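You operate a simulated robot arm through the tools that you are given. There is no shell and no other tool. Be economical: measure what you need, move in short steps, check, and stop when the job is done.

You are at the controls of a simulated robot arm. One attempt, no reset.

Task
Press the ferrule on the blue holder down to the depth on the ticket.
Fine: set the stop knob first, use one stroke, draw the carriage out and stand the holder back on the block. Set down upright: what you pick out.

It is judged by the outcome, as a careful person would: the job done as asked, and still so three seconds after it is handed in. It fails if anything else is knocked over, pushed out of place, dropped, spilled or broken.

Robot
A 7-joint arm with a two-finger parallel gripper, fixed in place. Base frame: the origin is at the foot of the arm, x ahead of it, y to its left, z up; the work surface is at about z = 0.9. Units: m, rad, N and s.
With the tool pointing down near the work surface it reaches from about 0.3 to 0.68 m from the base axis. Its first joint turns from -1.152 to 1.152 rad. Payload 1.57 kg.
The TCP is the grasp point between the finger pads, 0.03 m short of the fingertips. In the tool frame z runs along the fingers and y along their closing line. The gripper opens to 0.11 m. The fingers are 0.024 m wide and 0.012 m thick; the gripper's body (0.048 by 0.112 m) begins 0.078 m behind the TCP.
Orientation is that of the tool frame in the base frame, as a unit quaternion [w, x, y, z]. With the fingers straight down and closing along the base's y, the tool's x points along the base's -x, its y along +y and its z along -z.

Tools
- The arm moves only by the tool apply_moves. Its arguments are lists of equal length, an entry for each row: "linear": the shift along the base's x, y, z in m, a list of three; "rot": the turn, a rotation vector about the base's x, y, z in rad, a list of three; "claw": the opening in per cent of the stroke, from 0 (shut) to 100 (fully open). In form: {"linear": [[dx, dy, dz], ...], "rot": [[ax, ay, az], ...], "claw": [claw, ...]}. A call has 1 to 20 rows; each row is the pose to reach, as a shift and turn from the pose commanded when the call began. Rows are played at 5 a second. More than 0.05 m and 0.15 rad between two rows, or a gripper value outside its range, and nothing of the call is played. Where a pose cannot be reached the arm comes as near as it can. A force on the tool above 70 N (or 10 N above the force at the start of the call, whichever is more), or a blocked arm, ends the call early, and 0.2 s more pass. The fingers move at their own pace (about 0.108 m/s each) and stop on an object; they squeeze with about 36 N. The grip force told is the motor's: it shows also when the fingers shut on nothing. Time passes only in rows, and 0.2 s behind the last, so rows that repeat a pose let the fingers close. The reply holds the time, the measured pose of the TCP, the force on the tool along the base axes, the opening and the grip force, in the units named above and with some noise, with the torque about the TCP (base axes, N m) and any sound that the robot's microphone picked up.
- Cameras (640 x 400 px; columns grow to the right, rows downward): "scene" is fixed at [0.1611, -0.3744, 1.419]; the picture's right is [0.89, -0.46, 0.00], its down [-0.23, -0.43, -0.87] and it looks along [0.41, 0.77, -0.48] (base axes); focal length 214 px, centre (320, 200). "wrist" rides on the gripper at [0.07, 0.016, -0.141] in the tool frame; the picture's right is [-0.23, 0.97, 0.00], its down [-0.86, -0.20, -0.48] and it looks along [-0.47, -0.11, 0.88] (tool axes); focal length 222 px, centre (320, 200). There is no depth. A picture from a camera that has moved, and an enlarged one, comes with that camera's place and axes in the base frame and with its lens. The place of the scene camera against the robot may be out by one fixed shift of up to 0.018 m in any direction.
- get_image(camera): a new picture of that camera. It takes no simulated time.
- enlarge(camera, box): a new picture of the part [left, top, right, bottom] of that camera's present view, enlarged. It takes no simulated time.
- hand_in(): hands the job in; it is judged then, once.

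Go step by step. Nothing tells you positions but the pictures and the camera data: compare them with the known pose of the tool, close in by small moves and look again before you grip or let go. The budget is 120 turns and 64 pictures, counting those below and the enlarged ones. Unless the task says otherwise, let go and move clear before handing in, and close with one line.

The tools are called after "Request:" as a command line: name --argument value ..., lists and objects as JSON in quotes. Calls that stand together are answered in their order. apply_moves: Moves the arm, as the interface text tells. Its arguments: {"type":"object","properties":{"linear":{"type":"array"},"rot":{"type":"array"},"claw":{"type":"array"}},"required":["linear","rot","claw"]} The other tools are called the same way: get_image (camera) takes a picture; enlarge (camera, box) takes an enlarged picture of a part of a camera's view; hand_in () hands the job in.

At the start:

```text
time: 0.0
tcp_pos: [0.3652, -0.0088, 1.2929]
tool_rot: [-0.001, 0.0, 1.0, 0.0]
ft_force: [0.6, -0.2, -0.4]
moment: [0.0, -0.04, 0.02]
opening: 0.1097
finger_force: 0.1
```

scene: 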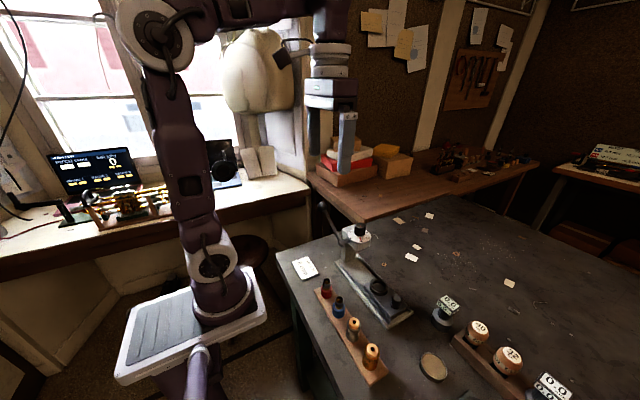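
wrist: 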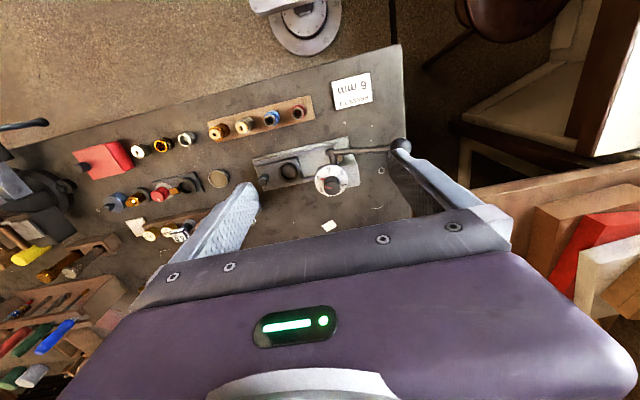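

I see a bench with a small lever press, a wooden block with four holders (red, blue, two brassy) and a ticket. I will enlarge these to read them.

Request:
enlarge --camera "scene" --box '[270, 190, 430, 290]'

Request:
enlarge --camera "scene" --box '[290, 250, 450, 390]'

Request:
enlarge --camera "wrist" --box '[190, 60, 430, 210]'

Request:
enlarge --camera "scene" --box '[410, 270, 610, 400]'

```text
4.00 times, centred on (350, 240) of scene
camera zoom: at [0.1611, -0.3744, 1.419], right [0.89, -0.46, 0.0], down [-0.23, -0.43, -0.87], along [0.41, 0.77, -0.48], focal length 858 px, centre (200, 40)
```

zoom: 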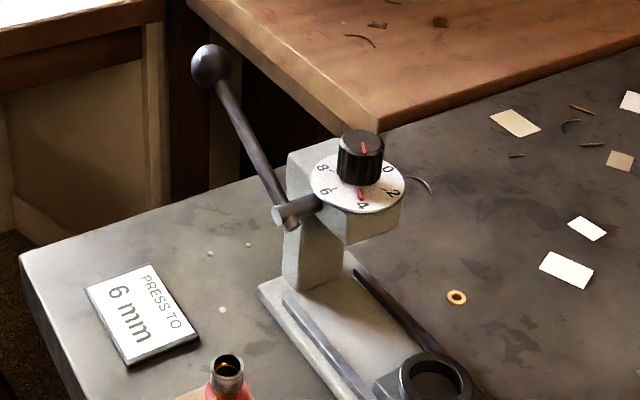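

```text
2.86 times, centred on (370, 320) of scene
camera zoom: at [0.1611, -0.3744, 1.419], right [0.89, -0.46, 0.0], down [-0.23, -0.43, -0.87], along [0.41, 0.77, -0.48], focal length 613 px, centre (177, -143)
```

zoom: 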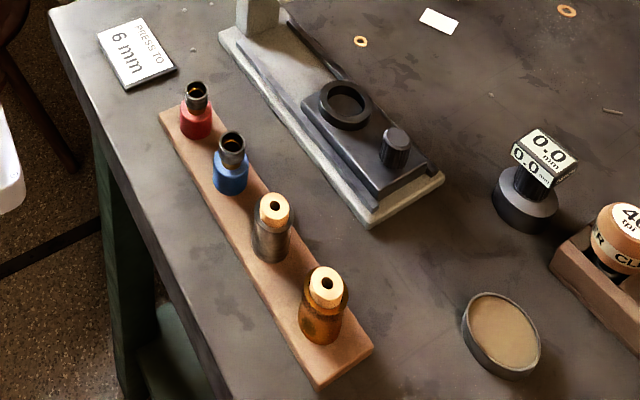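

```text
2.67 times, centred on (310, 135) of wrist
camera zoom: at [0.2946, 0.0086, 1.4329], right [0.23, 0.97, 0.0], down [0.86, -0.2, 0.48], along [0.47, -0.11, -0.88], focal length 592 px, centre (347, 373)
```

zoom: 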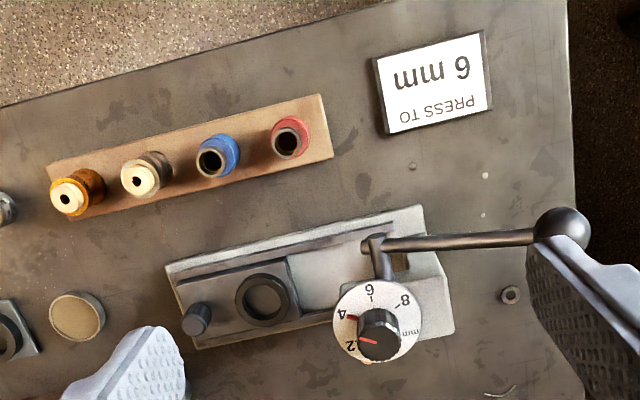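

```text
3.08 times, centred on (510, 335) of scene
camera zoom: at [0.1611, -0.3744, 1.419], right [0.89, -0.46, 0.0], down [-0.23, -0.43, -0.87], along [0.41, 0.77, -0.48], focal length 660 px, centre (-265, -215)
```

zoom: 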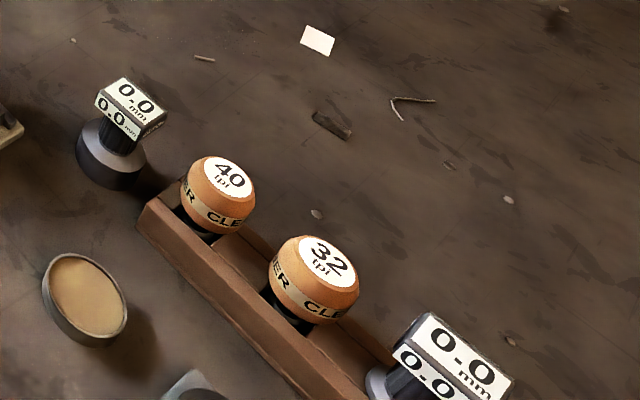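

The ticket says 6 mm; the carriage with its ring seat is drawn out, and the lever is up. I turn the gripper so that it closes along x and bring the wrist camera closer.

Request:
apply_moves --linear '[[0, 0, 0], [0, 0, 0], [0, -0.01, 0], [0.005, -0.02, -0.005], [0.01, -0.03, -0.01], [0.01, -0.04, -0.015], [0.01, -0.05, -0.02], [0.01, -0.06, -0.03], [0.01, -0.07, -0.04], [0.01, -0.08, -0.05], [0.01, -0.09, -0.06], [0.01, -0.09, -0.06]]' --rot '[[0, 0, 0.1428], [0, 0, 0.2856], [0, 0, 0.4284], [0, 0, 0.5712], [0, 0, 0.714], [0, 0, 0.8568], [0, 0, 0.9996], [0, 0, 1.1424], [0, 0, 1.2852], [0, 0, 1.428], [0, 0, 1.5708], [0, 0, 1.5708]]' --claw '[100, 100, 100, 100, 100, 100, 100, 100, 100, 100, 100, 100]'

Request:
get_image --camera "wrist"

```text
time: 2.6
tcp_pos: [0.3757, -0.0984, 1.2316]
tool_rot: [0.001, 0.708, -0.706, 0.0]
ft_force: [0.6, 0.8, 0.1]
moment: [0.02, 0.03, 0.01]
opening: 0.1102
finger_force: 0.0
```

```text
57 pictures are left
camera wrist: at [0.3583, -0.168, 1.3718], right [-0.97, 0.23, 0.0], down [0.2, 0.86, 0.48], along [0.11, 0.47, -0.88], focal length 222 px, centre (320, 200)
```

wrist: 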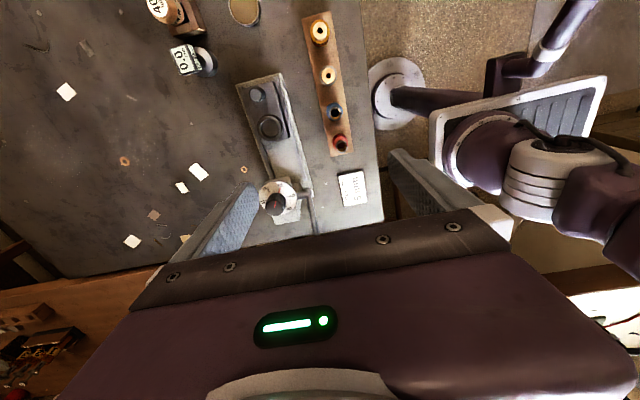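

Request:
enlarge --camera "wrist" --box '[220, 60, 380, 160]'

Request:
enlarge --camera "wrist" --box '[230, 160, 330, 240]'

```text
4.00 times, centred on (300, 110) of wrist
camera zoom: at [0.3583, -0.168, 1.3718], right [-0.97, 0.23, 0.0], down [0.2, 0.86, 0.48], along [0.11, 0.47, -0.88], focal length 888 px, centre (400, 560)
```

zoom: 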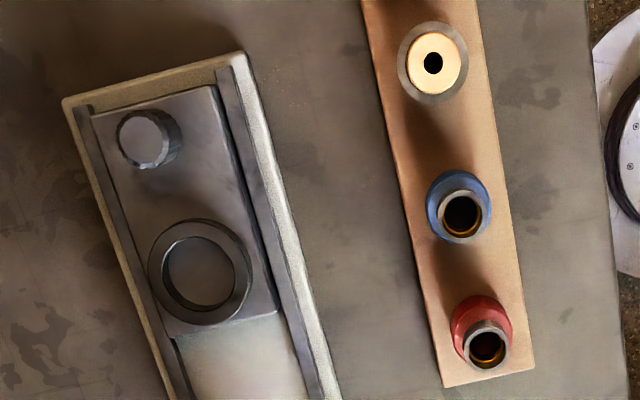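

```text
5.00 times, centred on (280, 200) of wrist
camera zoom: at [0.3583, -0.168, 1.3718], right [-0.97, 0.23, 0.0], down [0.2, 0.86, 0.48], along [0.11, 0.47, -0.88], focal length 1111 px, centre (520, 200)
```

zoom: 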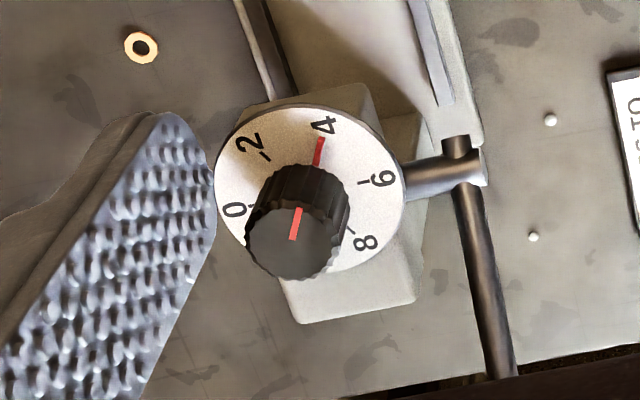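

The pointer stands at 4, the knob's top is near (0.469, -0.010, 1.074), and the ring is at (0.471, -0.109). I move above the knob and look.

Request:
apply_moves --linear '[[0.03, 0.03, 0], [0.06, 0.06, -0.01], [0.09, 0.0887, -0.03], [0.0928, 0.0887, -0.06], [0.0928, 0.0887, -0.09], [0.0928, 0.0887, -0.09]]' --rot '[[0, 0, 0], [0, 0, 0], [0, 0, 0], [0, 0, 0], [0, 0, 0], [0, 0, 0]]' --claw '[80, 60, 60, 60, 60, 60]'

Request:
get_image --camera "wrist"

Request:
enlarge --camera "scene" --box '[300, 190, 420, 270]'

```text
time: 4.0
tcp_pos: [0.4667, -0.0096, 1.1411]
tool_rot: [0.0, 0.708, -0.707, -0.001]
ft_force: [-0.1, -0.2, 0.2]
moment: [0.0, -0.03, -0.01]
opening: 0.0661
finger_force: 0.1
```

```text
54 pictures are left
camera wrist: at [0.4488, -0.0797, 1.2824], right [-0.97, 0.23, 0.0], down [0.2, 0.86, 0.48], along [0.11, 0.47, -0.88], focal length 222 px, centre (320, 200)
```

wrist: 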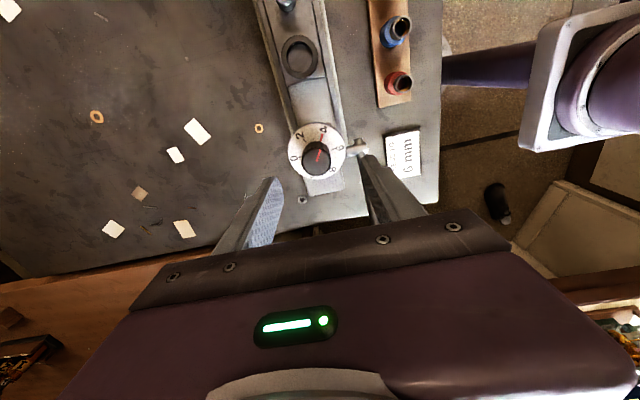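

```text
5.00 times, centred on (360, 230) of scene
camera zoom: at [0.1611, -0.3744, 1.419], right [0.89, -0.46, 0.0], down [-0.23, -0.43, -0.87], along [0.41, 0.77, -0.48], focal length 1072 px, centre (120, 50)
```

zoom: 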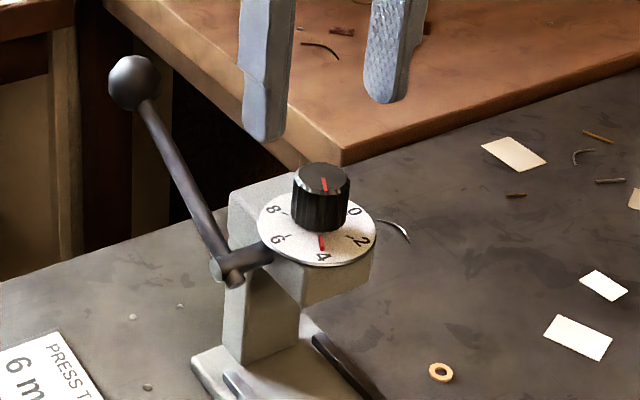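

Request:
enlarge --camera "wrist" --box '[270, 110, 370, 190]'

Request:
enlarge --camera "wrist" --box '[250, 0, 430, 110]'

```text
5.00 times, centred on (320, 150) of wrist
camera zoom: at [0.4488, -0.0797, 1.2824], right [-0.97, 0.23, 0.0], down [0.2, 0.86, 0.48], along [0.11, 0.47, -0.88], focal length 1111 px, centre (320, 450)
```

zoom: 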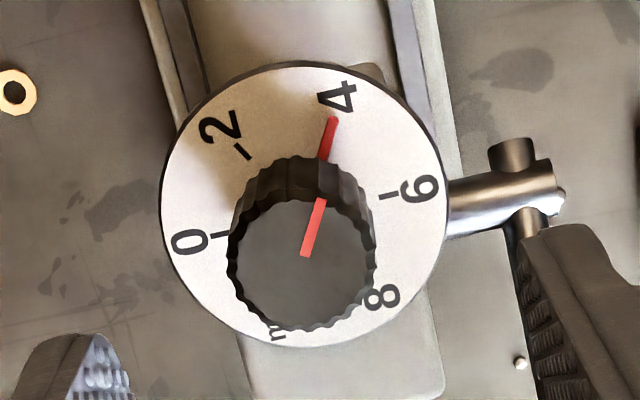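

```text
3.56 times, centred on (340, 55) of wrist
camera zoom: at [0.4488, -0.0797, 1.2824], right [-0.97, 0.23, 0.0], down [0.2, 0.86, 0.48], along [0.11, 0.47, -0.88], focal length 790 px, centre (249, 716)
```

zoom: 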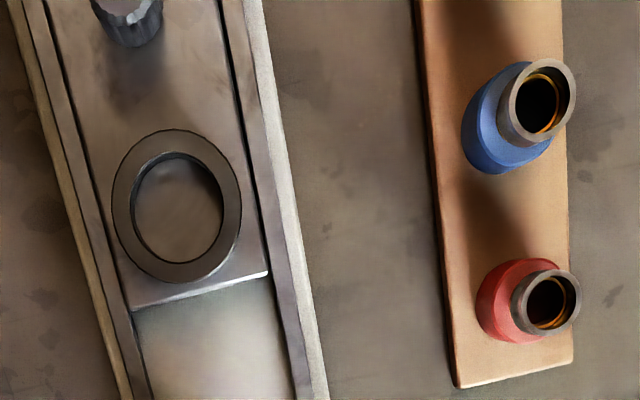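

The red pointer rides with the knob and the scale runs clockwise, about 60° for each 2 mm. I go down over the knob, grip it and turn half of the way clockwise as a test.

Request:
apply_moves --linear '[[0.0025, 0, -0.02], [0.0025, 0, -0.04], [0.0025, 0, -0.054], [0.0025, 0, -0.054], [0.0025, 0, -0.054], [0.0025, 0, -0.054]]' --rot '[[0, 0, 0], [0, 0, 0], [0, 0, 0], [0, 0, 0], [0, 0, 0], [0, 0, 0]]' --claw '[60, 60, 60, 60, 10, 10]'

Request:
enlarge --camera "wrist" --box '[220, 100, 420, 240]'

```text
time: 5.4
tcp_pos: [0.4704, -0.0116, 1.0881]
tool_rot: [0.001, 0.707, -0.707, 0.0]
ft_force: [-3.6, 0.1, -2.4]
moment: [-0.07, -0.28, 0.01]
opening: 0.0295
finger_force: 39.4
```

```text
2.86 times, centred on (320, 170) of wrist
camera zoom: at [0.4529, -0.0793, 1.2289], right [-0.97, 0.23, 0.0], down [0.2, 0.86, 0.48], along [0.11, 0.47, -0.88], focal length 635 px, centre (320, 286)
```

zoom: 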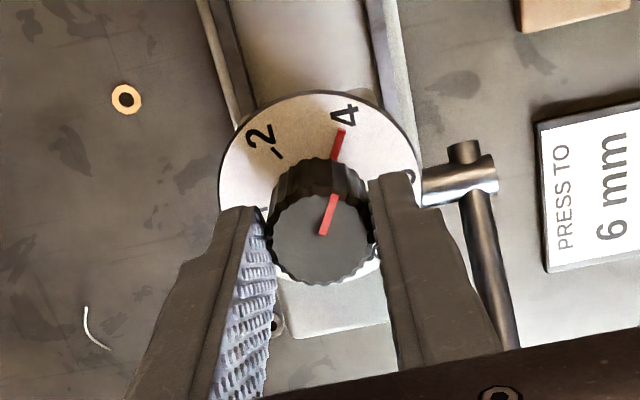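

The knob is held, 29.5 mm wide. I turn it 30° clockwise and look.

Request:
apply_moves --linear '[[0, 0, 0], [0, 0, 0], [0, 0, 0], [0, 0, 0], [0, 0, 0], [0, 0, 0]]' --rot '[[0, 0, -0.105], [0, 0, -0.21], [0, 0, -0.315], [0, 0, -0.42], [0, 0, -0.524], [0, 0, -0.524]]' --claw '[10, 10, 10, 10, 10, 10]'

Request:
enlarge --camera "wrist" --box '[220, 100, 420, 240]'

Request:
enlarge --camera "scene" --box '[320, 200, 400, 260]'

```text
time: 6.8
tcp_pos: [0.4702, -0.0099, 1.0893]
tool_rot: [-0.001, -0.499, 0.867, 0.0]
ft_force: [3.4, -11.3, -31.0]
moment: [-0.29, -0.44, -0.05]
opening: 0.0296
finger_force: 38.8
```

```text
2.86 times, centred on (320, 170) of wrist
camera zoom: at [0.4201, -0.0615, 1.2291], right [-0.73, 0.69, 0.0], down [0.6, 0.64, 0.48], along [0.33, 0.35, -0.88], focal length 635 px, centre (320, 286)
```

zoom: 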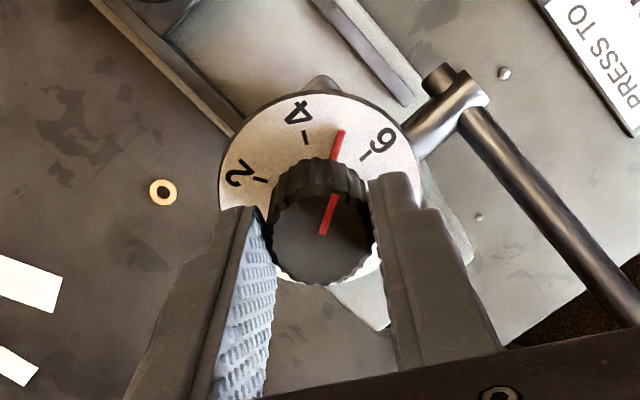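

```text
6.67 times, centred on (360, 230) of scene
camera zoom: at [0.1617, -0.3748, 1.4189], right [0.89, -0.46, 0.0], down [-0.23, -0.43, -0.87], along [0.41, 0.77, -0.48], focal length 1430 px, centre (53, 0)
```

zoom: 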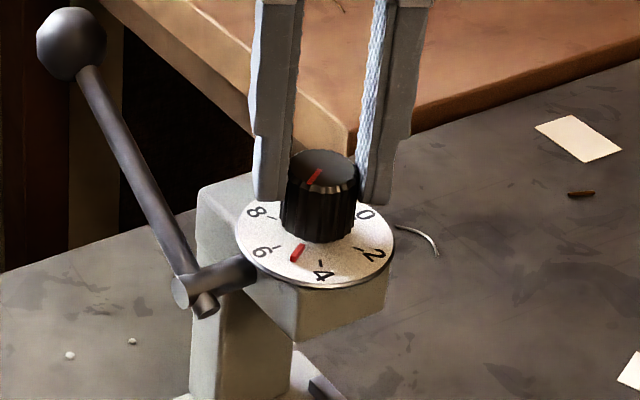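

Halfway at 5 as planned. The tool feels some vertical load, so I ease down 1 mm and turn the remaining 30°.

Request:
apply_moves --linear '[[0, 0, -0.0005], [0, 0, -0.001], [0, 0, -0.001]]' --rot '[[0, 0, -0.05], [0, 0, -0.1], [0, 0, -0.1]]' --claw '[10, 10, 10]'

```text
time: 7.6
tcp_pos: [0.4696, -0.0109, 1.0883]
tool_rot: [0.0, -0.456, 0.89, 0.001]
ft_force: [-4.7, -10.7, -4.8]
moment: [-1.2, 0.64, -0.01]
opening: 0.0296
finger_force: 38.5
```

Request:
apply_moves --linear '[[0, 0, -0.0002], [0, 0, -0.0004], [0, 0, -0.0006], [0, 0, -0.0008], [0, 0, -0.0008]]' --rot '[[0, 0, -0.106], [0, 0, -0.212], [0, 0, -0.318], [0, 0, -0.424], [0, 0, -0.424]]' --claw '[10, 10, 10, 10, 10]'

Request:
enlarge --camera "wrist" --box '[270, 110, 370, 200]'

```text
time: 8.8
tcp_pos: [0.4701, -0.0101, 1.0868]
tool_rot: [0.002, -0.258, 0.966, 0.0]
ft_force: [-12.5, -13.6, 27.6]
moment: [-0.12, 0.53, -0.01]
opening: 0.03
finger_force: 39.4
```

```text
4.44 times, centred on (320, 155) of wrist
camera zoom: at [0.4008, -0.0296, 1.2278], right [-0.29, 0.96, 0.0], down [0.84, 0.25, 0.48], along [0.46, 0.14, -0.88], focal length 987 px, centre (320, 400)
```

zoom: 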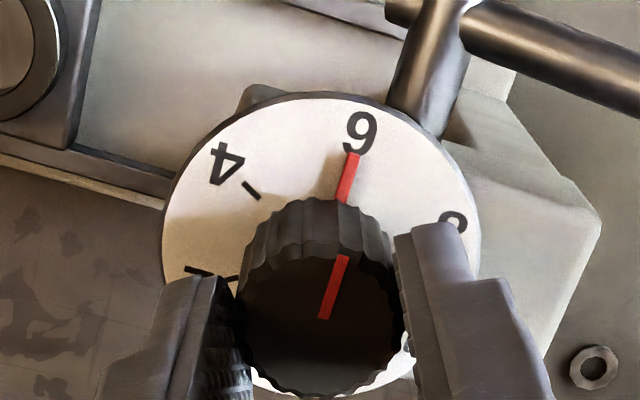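

The pointer is on 6. I release and rise, then check the dial.

Request:
apply_moves --linear '[[0, 0, 0], [0, 0, 0], [0, 0, 0.02], [0, 0, 0.05], [0, 0, 0.06], [0, 0, 0.06]]' --rot '[[0, 0, 0], [0, 0, 0], [0, 0, 0], [0, 0, 0], [0, 0, 0], [0, 0, 0]]' --claw '[30, 60, 60, 60, 60, 60]'

Request:
enlarge --camera "wrist" --box '[270, 100, 370, 200]'

```text
time: 10.2
tcp_pos: [0.4716, -0.0095, 1.145]
tool_rot: [0.0, -0.259, 0.966, 0.0]
ft_force: [-0.6, 0.0, 0.5]
moment: [0.0, 0.0, 0.0]
opening: 0.0661
finger_force: 0.1
```

```text
4.00 times, centred on (320, 150) of wrist
camera zoom: at [0.4024, -0.0296, 1.2849], right [-0.29, 0.96, 0.0], down [0.84, 0.25, 0.48], along [0.46, 0.14, -0.88], focal length 888 px, centre (320, 400)
```

zoom: 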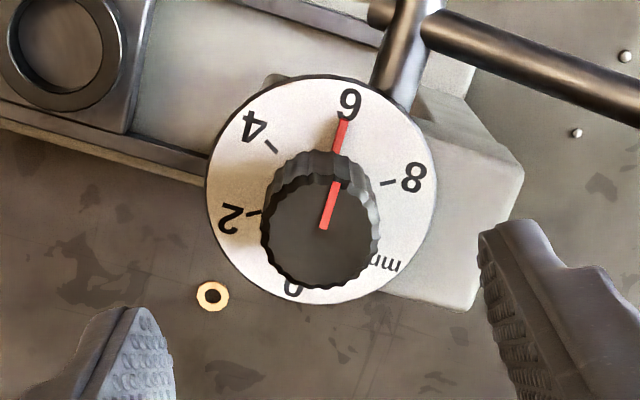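

The stop is at 6. Now I go above the blue holder with the fingers closing along x.

Request:
apply_moves --linear '[[-0.015, -0.012, 0], [-0.03, -0.024, 0], [-0.05, -0.04, 0], [-0.07, -0.055, 0], [-0.09, -0.07, 0], [-0.11, -0.085, -0.01], [-0.1266, -0.1005, -0.03], [-0.1266, -0.1005, -0.055], [-0.1266, -0.1005, -0.085], [-0.1266, -0.1005, -0.085]]' --rot '[[0, 0, 0.131], [0, 0, 0.262], [0, 0, 0.393], [0, 0, 0.524], [0, 0, 0.655], [0, 0, 0.786], [0, 0, 0.917], [0, 0, 1.048], [0, 0, 1.048], [0, 0, 1.048]]' --claw '[60, 60, 60, 60, 60, 60, 60, 60, 60, 60]'

Request:
get_image --camera "wrist"

Request:
enlarge --camera "scene" --box '[310, 270, 390, 320]'

```text
time: 12.4
tcp_pos: [0.344, -0.1086, 1.0596]
tool_rot: [0.0, 0.708, -0.706, 0.0]
ft_force: [-0.3, 1.4, -0.2]
moment: [0.02, -0.01, 0.01]
opening: 0.0662
finger_force: 0.0
```

```text
45 pictures are left
camera wrist: at [0.326, -0.1783, 1.2012], right [-0.97, 0.23, 0.0], down [0.2, 0.86, 0.48], along [0.11, 0.47, -0.88], focal length 222 px, centre (320, 200)
```

wrist: 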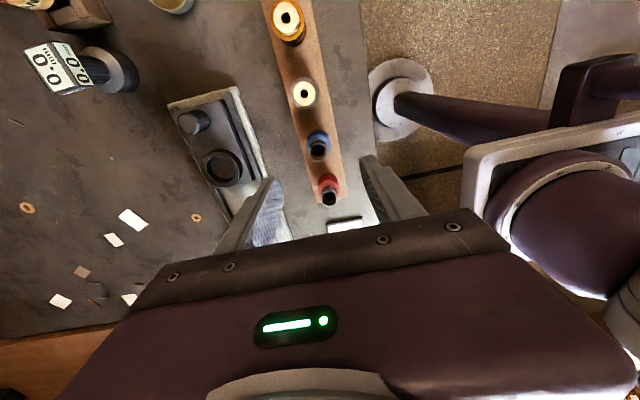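

```text
8.00 times, centred on (350, 295) of scene
camera zoom: at [0.1611, -0.3744, 1.419], right [0.89, -0.46, 0.0], down [-0.23, -0.43, -0.87], along [0.41, 0.77, -0.48], focal length 1716 px, centre (80, -560)
```

zoom: 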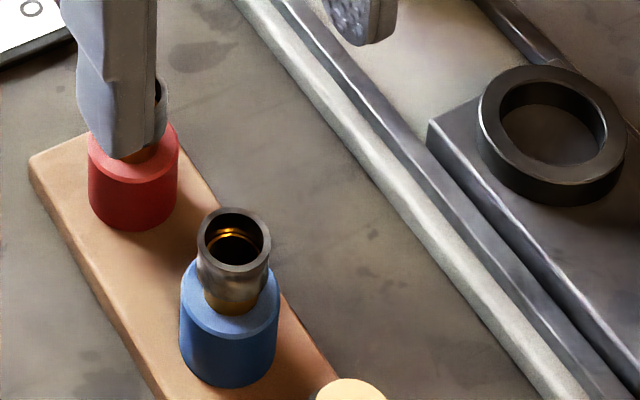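

Request:
enlarge --camera "wrist" --box '[260, 110, 380, 210]'

Request:
enlarge --camera "wrist" --box '[160, 80, 280, 200]'

```text
4.00 times, centred on (320, 160) of wrist
camera zoom: at [0.326, -0.1783, 1.2012], right [-0.97, 0.23, 0.0], down [0.2, 0.86, 0.48], along [0.11, 0.47, -0.88], focal length 888 px, centre (320, 360)
```

zoom: 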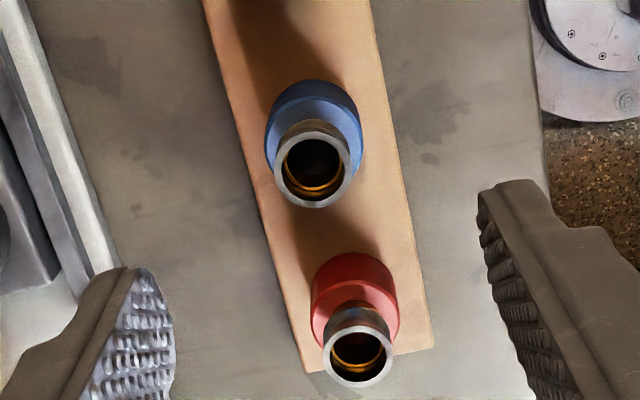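

```text
3.33 times, centred on (220, 140) of wrist
camera zoom: at [0.326, -0.1783, 1.2012], right [-0.97, 0.23, 0.0], down [0.2, 0.86, 0.48], along [0.11, 0.47, -0.88], focal length 740 px, centre (653, 400)
```

zoom: 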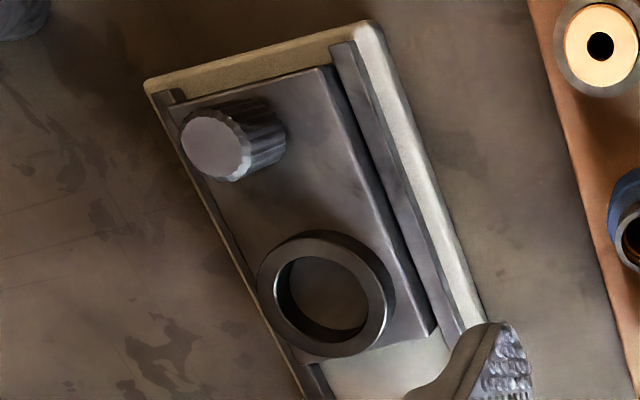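

The blue body (about 29 mm wide) stands at (0.344, -0.110), on the block top at about 0.920. I grip only its upper part so that the fingers stay clear of the ring.

Request:
apply_moves --linear '[[0.0003, -0.0014, -0.04], [0.0003, -0.0014, -0.07], [0.0003, -0.0014, -0.085], [0.0003, -0.0014, -0.085]]' --rot '[[0, 0, 0], [0, 0, 0], [0, 0, 0], [0, 0, 0]]' --claw '[60, 60, 50, 50]'

Request:
enlarge --camera "scene" --box '[310, 260, 390, 320]'

Request:
enlarge --camera "wrist" --box '[260, 120, 380, 220]'

```text
time: 13.4
tcp_pos: [0.344, -0.1135, 0.9761]
tool_rot: [0.0, -0.707, 0.707, 0.0]
ft_force: [0.8, -0.7, 0.4]
moment: [-0.01, -0.01, -0.05]
opening: 0.0549
finger_force: 0.0
```

```text
6.67 times, centred on (350, 290) of scene
camera zoom: at [0.1611, -0.3744, 1.419], right [0.89, -0.46, 0.0], down [-0.23, -0.43, -0.87], along [0.41, 0.77, -0.48], focal length 1430 px, centre (120, -400)
```

zoom: 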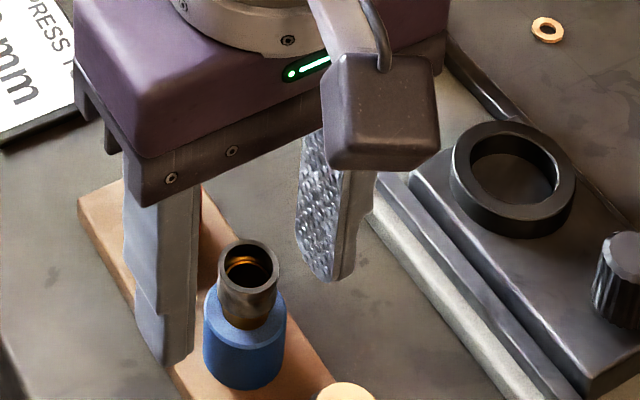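

```text
4.00 times, centred on (320, 170) of wrist
camera zoom: at [0.3257, -0.1817, 1.117], right [-0.97, 0.23, 0.0], down [0.2, 0.86, 0.48], along [0.11, 0.47, -0.88], focal length 888 px, centre (320, 320)
```

zoom: 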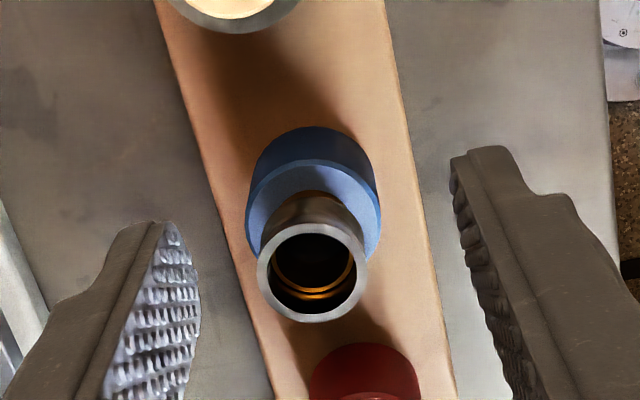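

Alignment is good; I go down another 16 mm with a slight y correction and close.

Request:
apply_moves --linear '[[0, 0.002, -0.008], [0, 0.002, -0.016], [0, 0.002, -0.016], [0, 0.002, -0.016], [0, 0.002, -0.016]]' --rot '[[0, 0, 0], [0, 0, 0], [0, 0, 0], [0, 0, 0], [0, 0, 0]]' --claw '[50, 50, 30, 15, 15]'

Request:
enlarge --camera "scene" --box '[310, 260, 390, 320]'

```text
time: 14.6
tcp_pos: [0.3437, -0.1104, 0.9594]
tool_rot: [0.001, 0.707, -0.707, 0.0]
ft_force: [0.1, 0.8, 0.5]
moment: [-0.01, -0.05, -0.02]
opening: 0.0285
finger_force: 35.5
```

```text
6.67 times, centred on (350, 290) of scene
camera zoom: at [0.1611, -0.3744, 1.419], right [0.89, -0.46, 0.0], down [-0.23, -0.43, -0.87], along [0.41, 0.77, -0.48], focal length 1430 px, centre (120, -400)
```

zoom: 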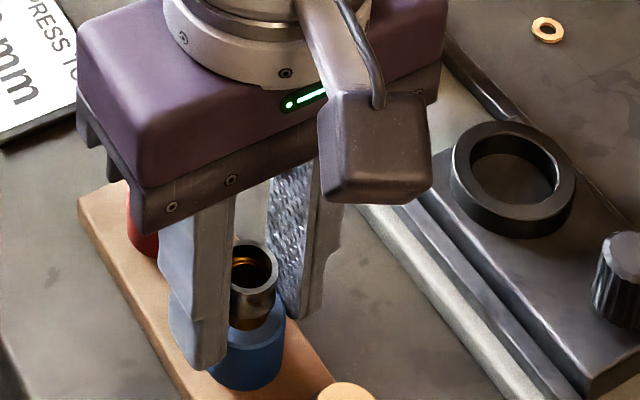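

Blue is gripped on its body. I lift it and carry it over to the ring.

Request:
apply_moves --linear '[[0, 0, 0.01], [0, 0, 0.04], [0.03, 0, 0.06], [0.07, 0, 0.06], [0.105, 0, 0.06], [0.128, 0.0015, 0.06], [0.128, 0.0015, 0.06]]' --rot '[[0, 0, 0], [0, 0, 0], [0, 0, 0], [0, 0, 0], [0, 0, 0], [0, 0, 0], [0, 0, 0]]' --claw '[15, 15, 15, 15, 15, 15, 15]'

Request:
enlarge --camera "wrist" --box '[260, 90, 400, 200]'

Request:
enlarge --camera "scene" --box '[340, 240, 430, 310]'

```text
time: 16.2
tcp_pos: [0.4727, -0.1067, 1.0211]
tool_rot: [0.001, -0.707, 0.707, -0.001]
ft_force: [-0.1, 0.3, -1.2]
moment: [-0.02, 0.01, -0.01]
opening: 0.0286
finger_force: 35.7
```

```text
3.64 times, centred on (330, 145) of wrist
camera zoom: at [0.4558, -0.1764, 1.1621], right [-0.97, 0.23, 0.0], down [0.2, 0.86, 0.48], along [0.11, 0.47, -0.88], focal length 808 px, centre (284, 400)
```

zoom: 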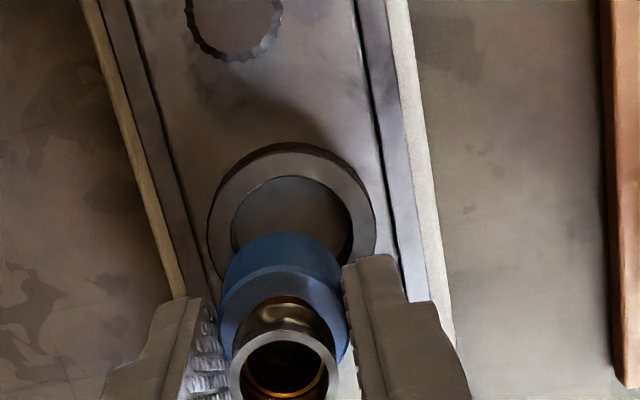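

```text
5.71 times, centred on (385, 275) of scene
camera zoom: at [0.1611, -0.3744, 1.419], right [0.89, -0.46, 0.0], down [-0.23, -0.43, -0.87], along [0.41, 0.77, -0.48], focal length 1226 px, centre (-51, -229)
```

zoom: 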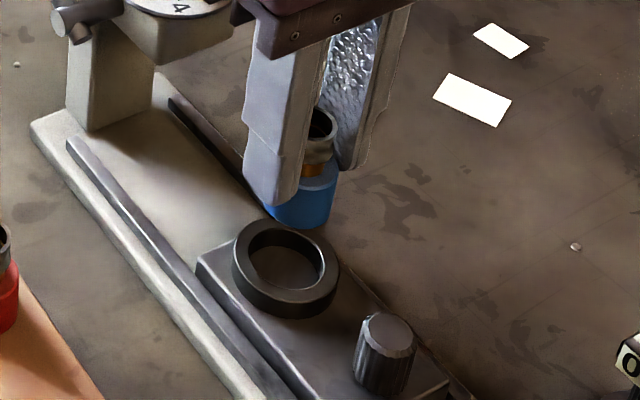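

The ring's bore is about 35 mm for a 28.5 mm body, centred near (0.4705, -0.108). I lower the holder into it in stages.

Request:
apply_moves --linear '[[-0.0015, 0.0005, -0.015], [-0.0015, 0.0005, -0.03], [-0.0015, 0.0005, -0.043], [-0.0015, 0.0005, -0.043]]' --rot '[[0, 0, 0], [0, 0, 0], [0, 0, 0], [0, 0, 0]]' --claw '[15, 15, 15, 15]'

Request:
enlarge --camera "wrist" --box '[260, 110, 400, 220]'

Request:
enlarge --camera "scene" --box '[350, 250, 430, 310]'

```text
time: 17.2
tcp_pos: [0.4719, -0.1071, 0.9782]
tool_rot: [-0.001, 0.707, -0.707, 0.003]
ft_force: [5.2, -1.8, 34.0]
moment: [-0.05, -0.7, -0.04]
opening: 0.0292
finger_force: 35.7
```

```text
3.64 times, centred on (330, 165) of wrist
camera zoom: at [0.4543, -0.1761, 1.119], right [-0.97, 0.23, -0.01], down [0.2, 0.86, 0.48], along [0.11, 0.46, -0.88], focal length 808 px, centre (284, 327)
```

zoom: 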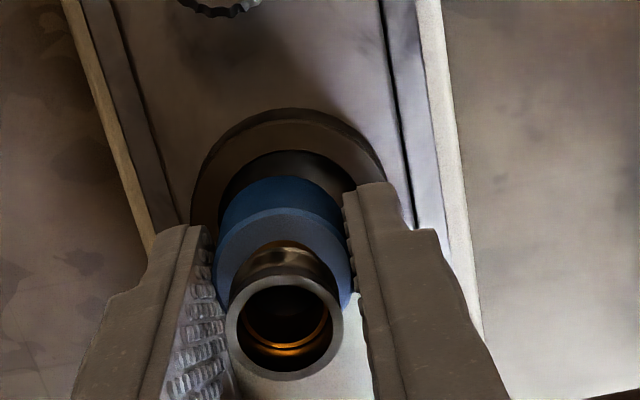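

```text
6.67 times, centred on (390, 280) of scene
camera zoom: at [0.1607, -0.3743, 1.4191], right [0.89, -0.46, 0.0], down [-0.23, -0.43, -0.87], along [0.41, 0.77, -0.48], focal length 1430 px, centre (-147, -333)
```

zoom: 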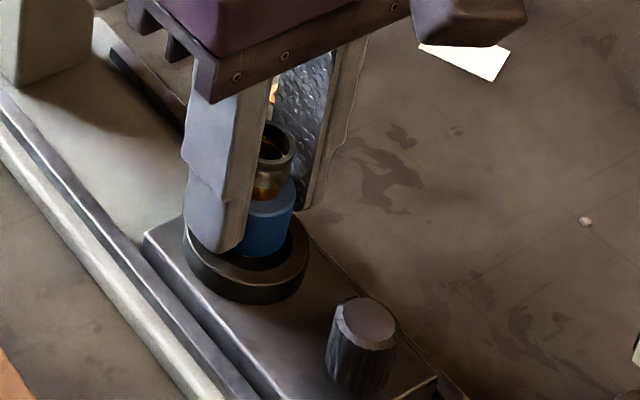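

The holder met the rim at about 0.935 (34 N), so it is off-centre. I lift 10 mm and measure it more closely.

Request:
apply_moves --linear '[[0, 0, 0.005], [0, 0, 0.012], [0, 0, 0.012], [0, 0, 0.012]]' --rot '[[0, 0, 0], [0, 0, 0], [0, 0, 0], [0, 0, 0]]' --claw '[15, 15, 15, 15]'

Request:
enlarge --camera "wrist" --box '[280, 130, 360, 210]'

Request:
enlarge --camera "scene" --box '[365, 260, 405, 300]'

```text
time: 18.2
tcp_pos: [0.4707, -0.1058, 0.9906]
tool_rot: [0.0, 0.708, -0.706, 0.001]
ft_force: [-0.2, -0.7, -1.2]
moment: [0.01, -0.01, 0.0]
opening: 0.0288
finger_force: 36.2
```

```text
5.00 times, centred on (320, 170) of wrist
camera zoom: at [0.4535, -0.1752, 1.1309], right [-0.97, 0.23, 0.0], down [0.2, 0.86, 0.48], along [0.11, 0.47, -0.88], focal length 1111 px, centre (320, 350)
```

zoom: 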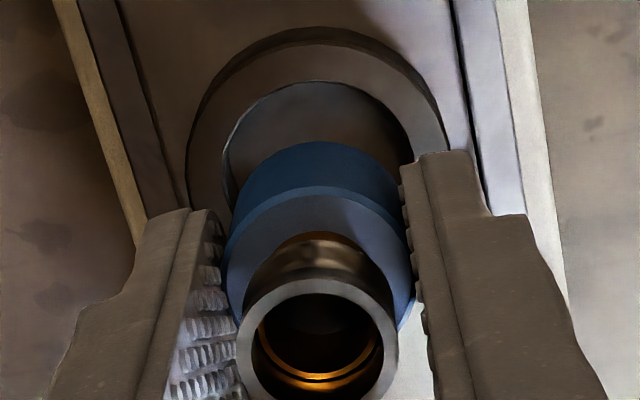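

```text
10.00 times, centred on (385, 280) of scene
camera zoom: at [0.1611, -0.3744, 1.419], right [0.89, -0.46, 0.0], down [-0.23, -0.43, -0.87], along [0.41, 0.77, -0.48], focal length 2145 px, centre (-330, -600)
```

zoom: 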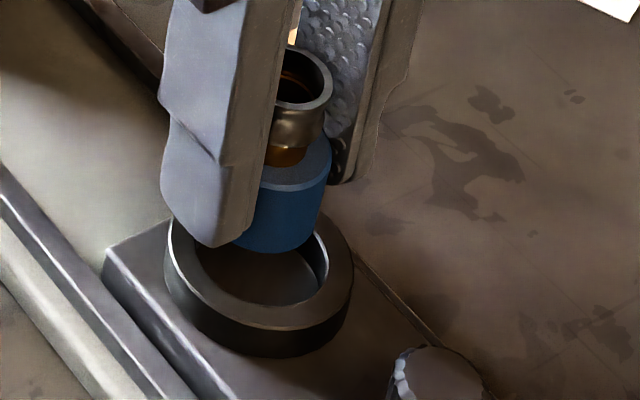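

The holder slid up about 8 mm in the grip, and it needs to go a little more to -y. I take it back to the block to set it down and regrip it at the right height.

Request:
apply_moves --linear '[[0, 0, 0.02], [0, 0, 0.04], [-0.04, -0.001, 0.04], [-0.08, -0.002, 0.04], [-0.1265, -0.002, 0.04], [-0.1265, -0.002, 0.01], [-0.1265, -0.002, -0.01], [-0.1265, -0.002, -0.024], [-0.1265, -0.002, -0.024]]' --rot '[[0, 0, 0], [0, 0, 0], [0, 0, 0], [0, 0, 0], [0, 0, 0], [0, 0, 0], [0, 0, 0], [0, 0, 0], [0, 0, 0]]' --claw '[15, 15, 15, 15, 15, 15, 15, 15, 15]'

Request:
enlarge --camera "scene" --box '[320, 270, 370, 310]'

```text
time: 20.2
tcp_pos: [0.3437, -0.1093, 0.9641]
tool_rot: [0.0, 0.707, -0.707, 0.0]
ft_force: [0.7, 0.1, -1.6]
moment: [0.01, 0.0, 0.0]
opening: 0.0285
finger_force: 35.5
```

```text
10.00 times, centred on (345, 290) of scene
camera zoom: at [0.1611, -0.3744, 1.419], right [0.89, -0.46, 0.0], down [-0.23, -0.43, -0.87], along [0.41, 0.77, -0.48], focal length 2145 px, centre (70, -700)
```

zoom: 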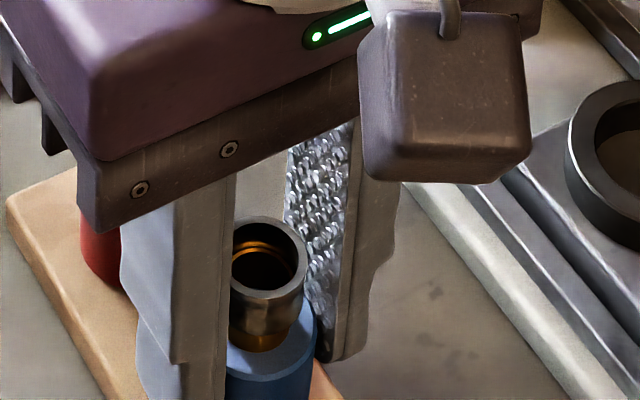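

Request:
apply_moves --linear '[[0, 0, -0.004], [0, 0, -0.008], [0, 0, -0.008]]' --rot '[[0, 0, 0], [0, 0, 0], [0, 0, 0]]' --claw '[15, 15, 15]'

```text
time: 21.0
tcp_pos: [0.3448, -0.1094, 0.9569]
tool_rot: [0.0, 0.707, -0.707, 0.0]
ft_force: [-0.7, 0.7, -2.4]
moment: [0.02, -0.04, 0.02]
opening: 0.0288
finger_force: 35.6
```

Request:
apply_moves --linear '[[0, 0, -0.001], [0, 0, -0.002], [0, 0, -0.002]]' --rot '[[0, 0, 0], [0, 0, 0], [0, 0, 0]]' --claw '[15, 15, 15]'

Request:
enlarge --camera "scene" --box '[320, 280, 370, 320]'

```text
time: 21.8
tcp_pos: [0.3428, -0.11, 0.954]
tool_rot: [0.0, -0.706, 0.708, 0.0]
ft_force: [0.0, 0.3, -1.4]
moment: [0.02, -0.04, -0.03]
opening: 0.029
finger_force: 36.0
```

```text
10.00 times, centred on (345, 300) of scene
camera zoom: at [0.1611, -0.3744, 1.419], right [0.89, -0.46, 0.0], down [-0.23, -0.43, -0.87], along [0.41, 0.77, -0.48], focal length 2145 px, centre (70, -800)
```

zoom: 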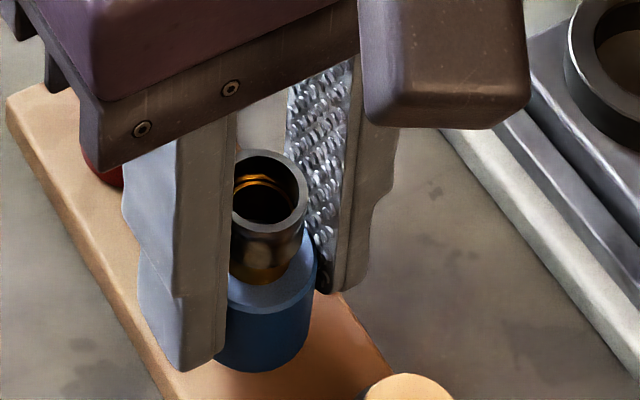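

About 3 mm are still missing to the block top; I continue down in millimetres.

Request:
apply_moves --linear '[[0, 0, -0.001], [0, 0, -0.002], [0, 0, -0.002]]' --rot '[[0, 0, 0], [0, 0, 0], [0, 0, 0]]' --claw '[15, 15, 15]'

```text
time: 22.6
tcp_pos: [0.3448, -0.1094, 0.9528]
tool_rot: [0.0, 0.707, -0.707, -0.001]
ft_force: [0.1, 0.8, -1.8]
moment: [0.04, -0.03, 0.0]
opening: 0.0287
finger_force: 36.2
```

Request:
apply_moves --linear '[[0, 0, -0.0007], [0, 0, -0.0014], [0, 0, -0.0014]]' --rot '[[0, 0, 0], [0, 0, 0], [0, 0, 0]]' --claw '[15, 15, 15]'

Request:
enlarge --camera "scene" --box '[320, 280, 370, 320]'

```text
time: 23.4
tcp_pos: [0.3445, -0.1104, 0.9494]
tool_rot: [0.0, 0.707, -0.707, 0.0]
ft_force: [0.0, -0.2, -1.9]
moment: [0.01, 0.02, 0.01]
opening: 0.0289
finger_force: 35.9
```

```text
10.00 times, centred on (345, 300) of scene
camera zoom: at [0.1611, -0.3744, 1.419], right [0.89, -0.46, 0.0], down [-0.23, -0.43, -0.87], along [0.41, 0.77, -0.48], focal length 2145 px, centre (70, -800)
```

zoom: 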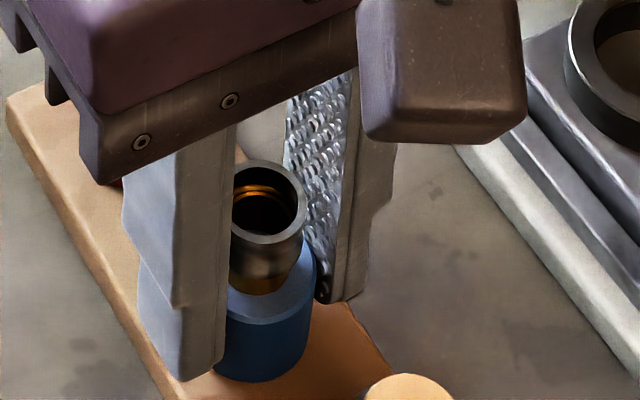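

Request:
apply_moves --linear '[[0, 0, -0.0005], [0, 0, -0.001], [0, 0, -0.001]]' --rot '[[0, 0, 0], [0, 0, 0], [0, 0, 0]]' --claw '[15, 15, 15]'

```text
time: 24.2
tcp_pos: [0.3435, -0.1091, 0.9503]
tool_rot: [0.0, 0.707, -0.707, 0.0]
ft_force: [0.4, 1.2, -1.8]
moment: [0.0, 0.01, -0.03]
opening: 0.0288
finger_force: 36.7
```

Request:
apply_moves --linear '[[0, 0, -0.0005], [0, 0, -0.001], [0, 0, -0.001]]' --rot '[[0, 0, 0], [0, 0, 0], [0, 0, 0]]' --claw '[15, 15, 15]'

```text
time: 25.0
tcp_pos: [0.3434, -0.1094, 0.9496]
tool_rot: [0.0, -0.707, 0.707, -0.001]
ft_force: [-2.1, -1.1, 14.8]
moment: [-0.21, 0.09, -0.04]
opening: 0.0288
finger_force: 36.2
```

There is contact now. I look closely before letting go.

Request:
enlarge --camera "wrist" --box '[270, 110, 370, 210]'

Request:
enlarge --camera "scene" --box '[320, 280, 370, 330]'

```text
4.00 times, centred on (320, 160) of wrist
camera zoom: at [0.3268, -0.1786, 1.0897], right [-0.97, 0.23, 0.0], down [0.2, 0.86, 0.48], along [0.11, 0.47, -0.88], focal length 888 px, centre (320, 360)
```

zoom: 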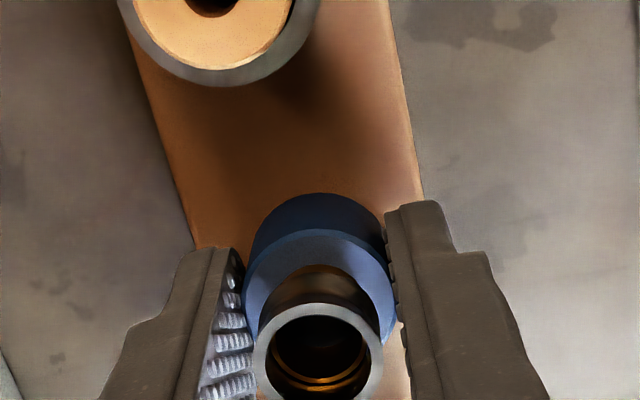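

```text
8.00 times, centred on (345, 305) of scene
camera zoom: at [0.1609, -0.3743, 1.4191], right [0.89, -0.46, 0.0], down [-0.23, -0.43, -0.87], along [0.41, 0.77, -0.48], focal length 1716 px, centre (120, -640)
```

zoom: 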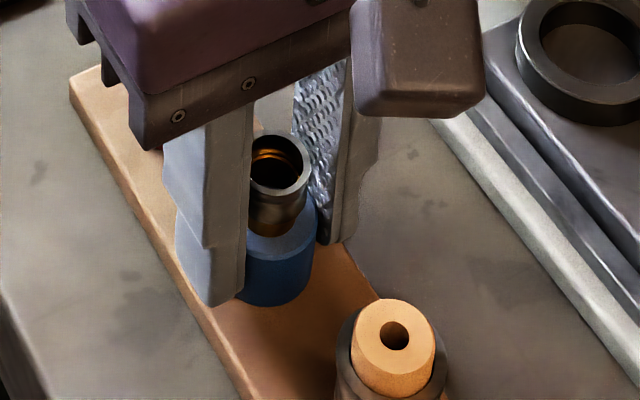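

The holder stands on the block again (its top at the original height). I open, rise to grip higher, and close again.

Request:
apply_moves --linear '[[0, 0, 0], [0, 0, 0], [0, 0, 0.007], [0, 0, 0.0143], [0, 0, 0.0143], [0, 0, 0.0143], [0, 0, 0.0143]]' --rot '[[0, 0, 0], [0, 0, 0], [0, 0, 0], [0, 0, 0], [0, 0, 0], [0, 0, 0], [0, 0, 0]]' --claw '[32, 40, 40, 40, 25, 15, 15]'

Request:
enlarge --camera "scene" --box '[320, 280, 370, 330]'

```text
time: 26.6
tcp_pos: [0.3423, -0.1099, 0.9617]
tool_rot: [0.0, -0.707, 0.707, 0.0]
ft_force: [0.1, 0.1, 0.6]
moment: [-0.02, 0.01, -0.05]
opening: 0.0286
finger_force: 35.9
```

```text
8.00 times, centred on (345, 305) of scene
camera zoom: at [0.1611, -0.3744, 1.419], right [0.89, -0.46, 0.0], down [-0.23, -0.43, -0.87], along [0.41, 0.77, -0.48], focal length 1716 px, centre (120, -640)
```

zoom: 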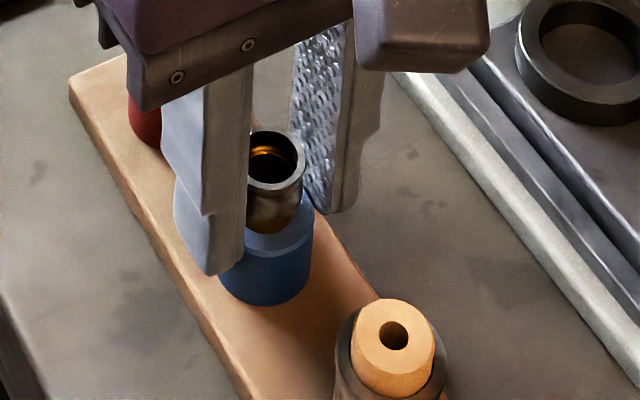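

Regripped cleanly. I carry it over the ring again to (0.469, -0.110) and check.

Request:
apply_moves --linear '[[0, 0, 0.01], [0, 0, 0.05], [0.04, 0, 0.06], [0.08, 0, 0.06], [0.1248, 0, 0.06], [0.1248, 0, 0.042], [0.1248, 0, 0.042]]' --rot '[[0, 0, 0], [0, 0, 0], [0, 0, 0], [0, 0, 0], [0, 0, 0], [0, 0, 0], [0, 0, 0]]' --claw '[15, 15, 15, 15, 15, 15, 15]'

Request:
enlarge --camera "wrist" --box '[270, 110, 370, 210]'

Request:
enlarge --camera "scene" --box '[360, 260, 410, 300]'

```text
time: 28.2
tcp_pos: [0.4693, -0.1106, 1.0057]
tool_rot: [0.0, 0.707, -0.707, 0.0]
ft_force: [-0.4, 0.0, -0.2]
moment: [0.01, 0.0, 0.04]
opening: 0.0288
finger_force: 35.4
```

```text
4.00 times, centred on (320, 160) of wrist
camera zoom: at [0.4518, -0.1791, 1.1466], right [-0.97, 0.23, 0.0], down [0.2, 0.86, 0.48], along [0.11, 0.47, -0.88], focal length 888 px, centre (320, 360)
```

zoom: 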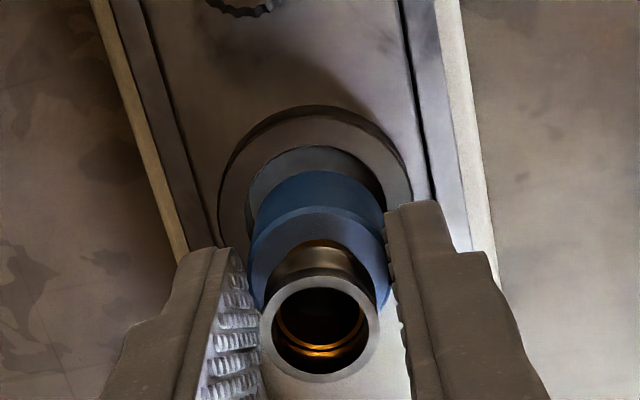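

```text
10.00 times, centred on (385, 280) of scene
camera zoom: at [0.1611, -0.3744, 1.419], right [0.89, -0.46, 0.0], down [-0.23, -0.43, -0.87], along [0.41, 0.77, -0.48], focal length 2145 px, centre (-330, -600)
```

zoom: 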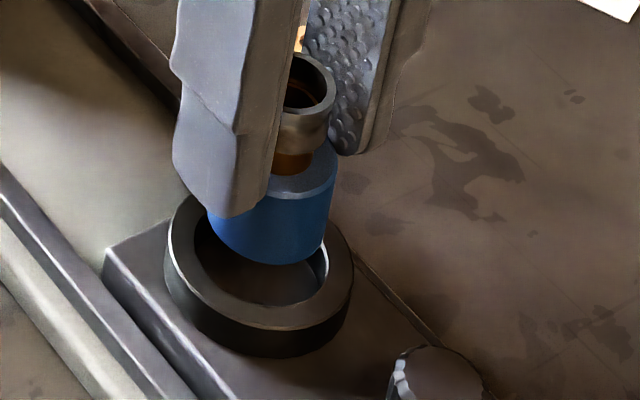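

Holder and ring line up within about a millimetre. I lower in short stages, watching the force.

Request:
apply_moves --linear '[[0, 0.0005, -0.01], [0, 0.0005, -0.016], [0, 0.0005, -0.019], [0, 0.0005, -0.019]]' --rot '[[0, 0, 0], [0, 0, 0], [0, 0, 0], [0, 0, 0]]' --claw '[15, 15, 15, 15]'

```text
time: 29.2
tcp_pos: [0.4696, -0.1088, 0.9862]
tool_rot: [0.0, -0.707, 0.707, 0.0]
ft_force: [0.0, -0.3, -0.4]
moment: [-0.01, 0.01, 0.0]
opening: 0.0286
finger_force: 36.0
```

Request:
apply_moves --linear '[[0, 0, -0.002], [0, 0, -0.004], [0, 0, -0.004]]' --rot '[[0, 0, 0], [0, 0, 0], [0, 0, 0]]' --claw '[15, 15, 15]'

Request:
enlarge --camera "scene" --box '[360, 260, 410, 300]'

```text
time: 30.0
tcp_pos: [0.4697, -0.1092, 0.983]
tool_rot: [0.0, -0.707, 0.708, 0.0]
ft_force: [0.5, 0.3, -1.7]
moment: [0.01, 0.01, 0.01]
opening: 0.0288
finger_force: 36.0
```

```text
10.00 times, centred on (385, 280) of scene
camera zoom: at [0.1611, -0.3744, 1.419], right [0.89, -0.46, 0.0], down [-0.23, -0.43, -0.87], along [0.41, 0.77, -0.48], focal length 2145 px, centre (-330, -600)
```

zoom: 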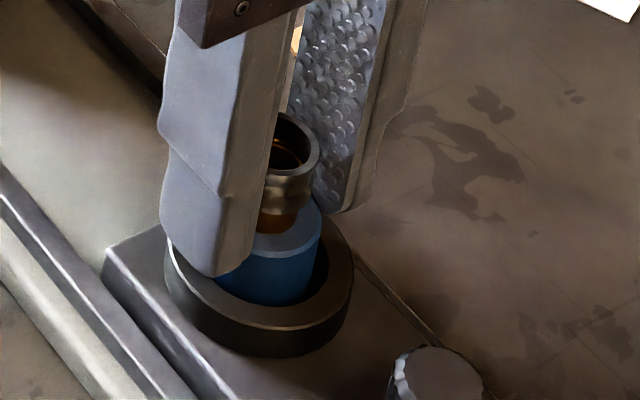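

It is entering the bore. I continue down.

Request:
apply_moves --linear '[[0, 0, -0.0015], [0, 0, -0.003], [0, 0, -0.003]]' --rot '[[0, 0, 0], [0, 0, 0], [0, 0, 0]]' --claw '[15, 15, 15]'

```text
time: 30.8
tcp_pos: [0.4697, -0.1095, 0.9818]
tool_rot: [0.0, 0.708, -0.706, 0.002]
ft_force: [-3.4, -1.2, 34.2]
moment: [0.02, 0.22, -0.02]
opening: 0.0288
finger_force: 36.1
```

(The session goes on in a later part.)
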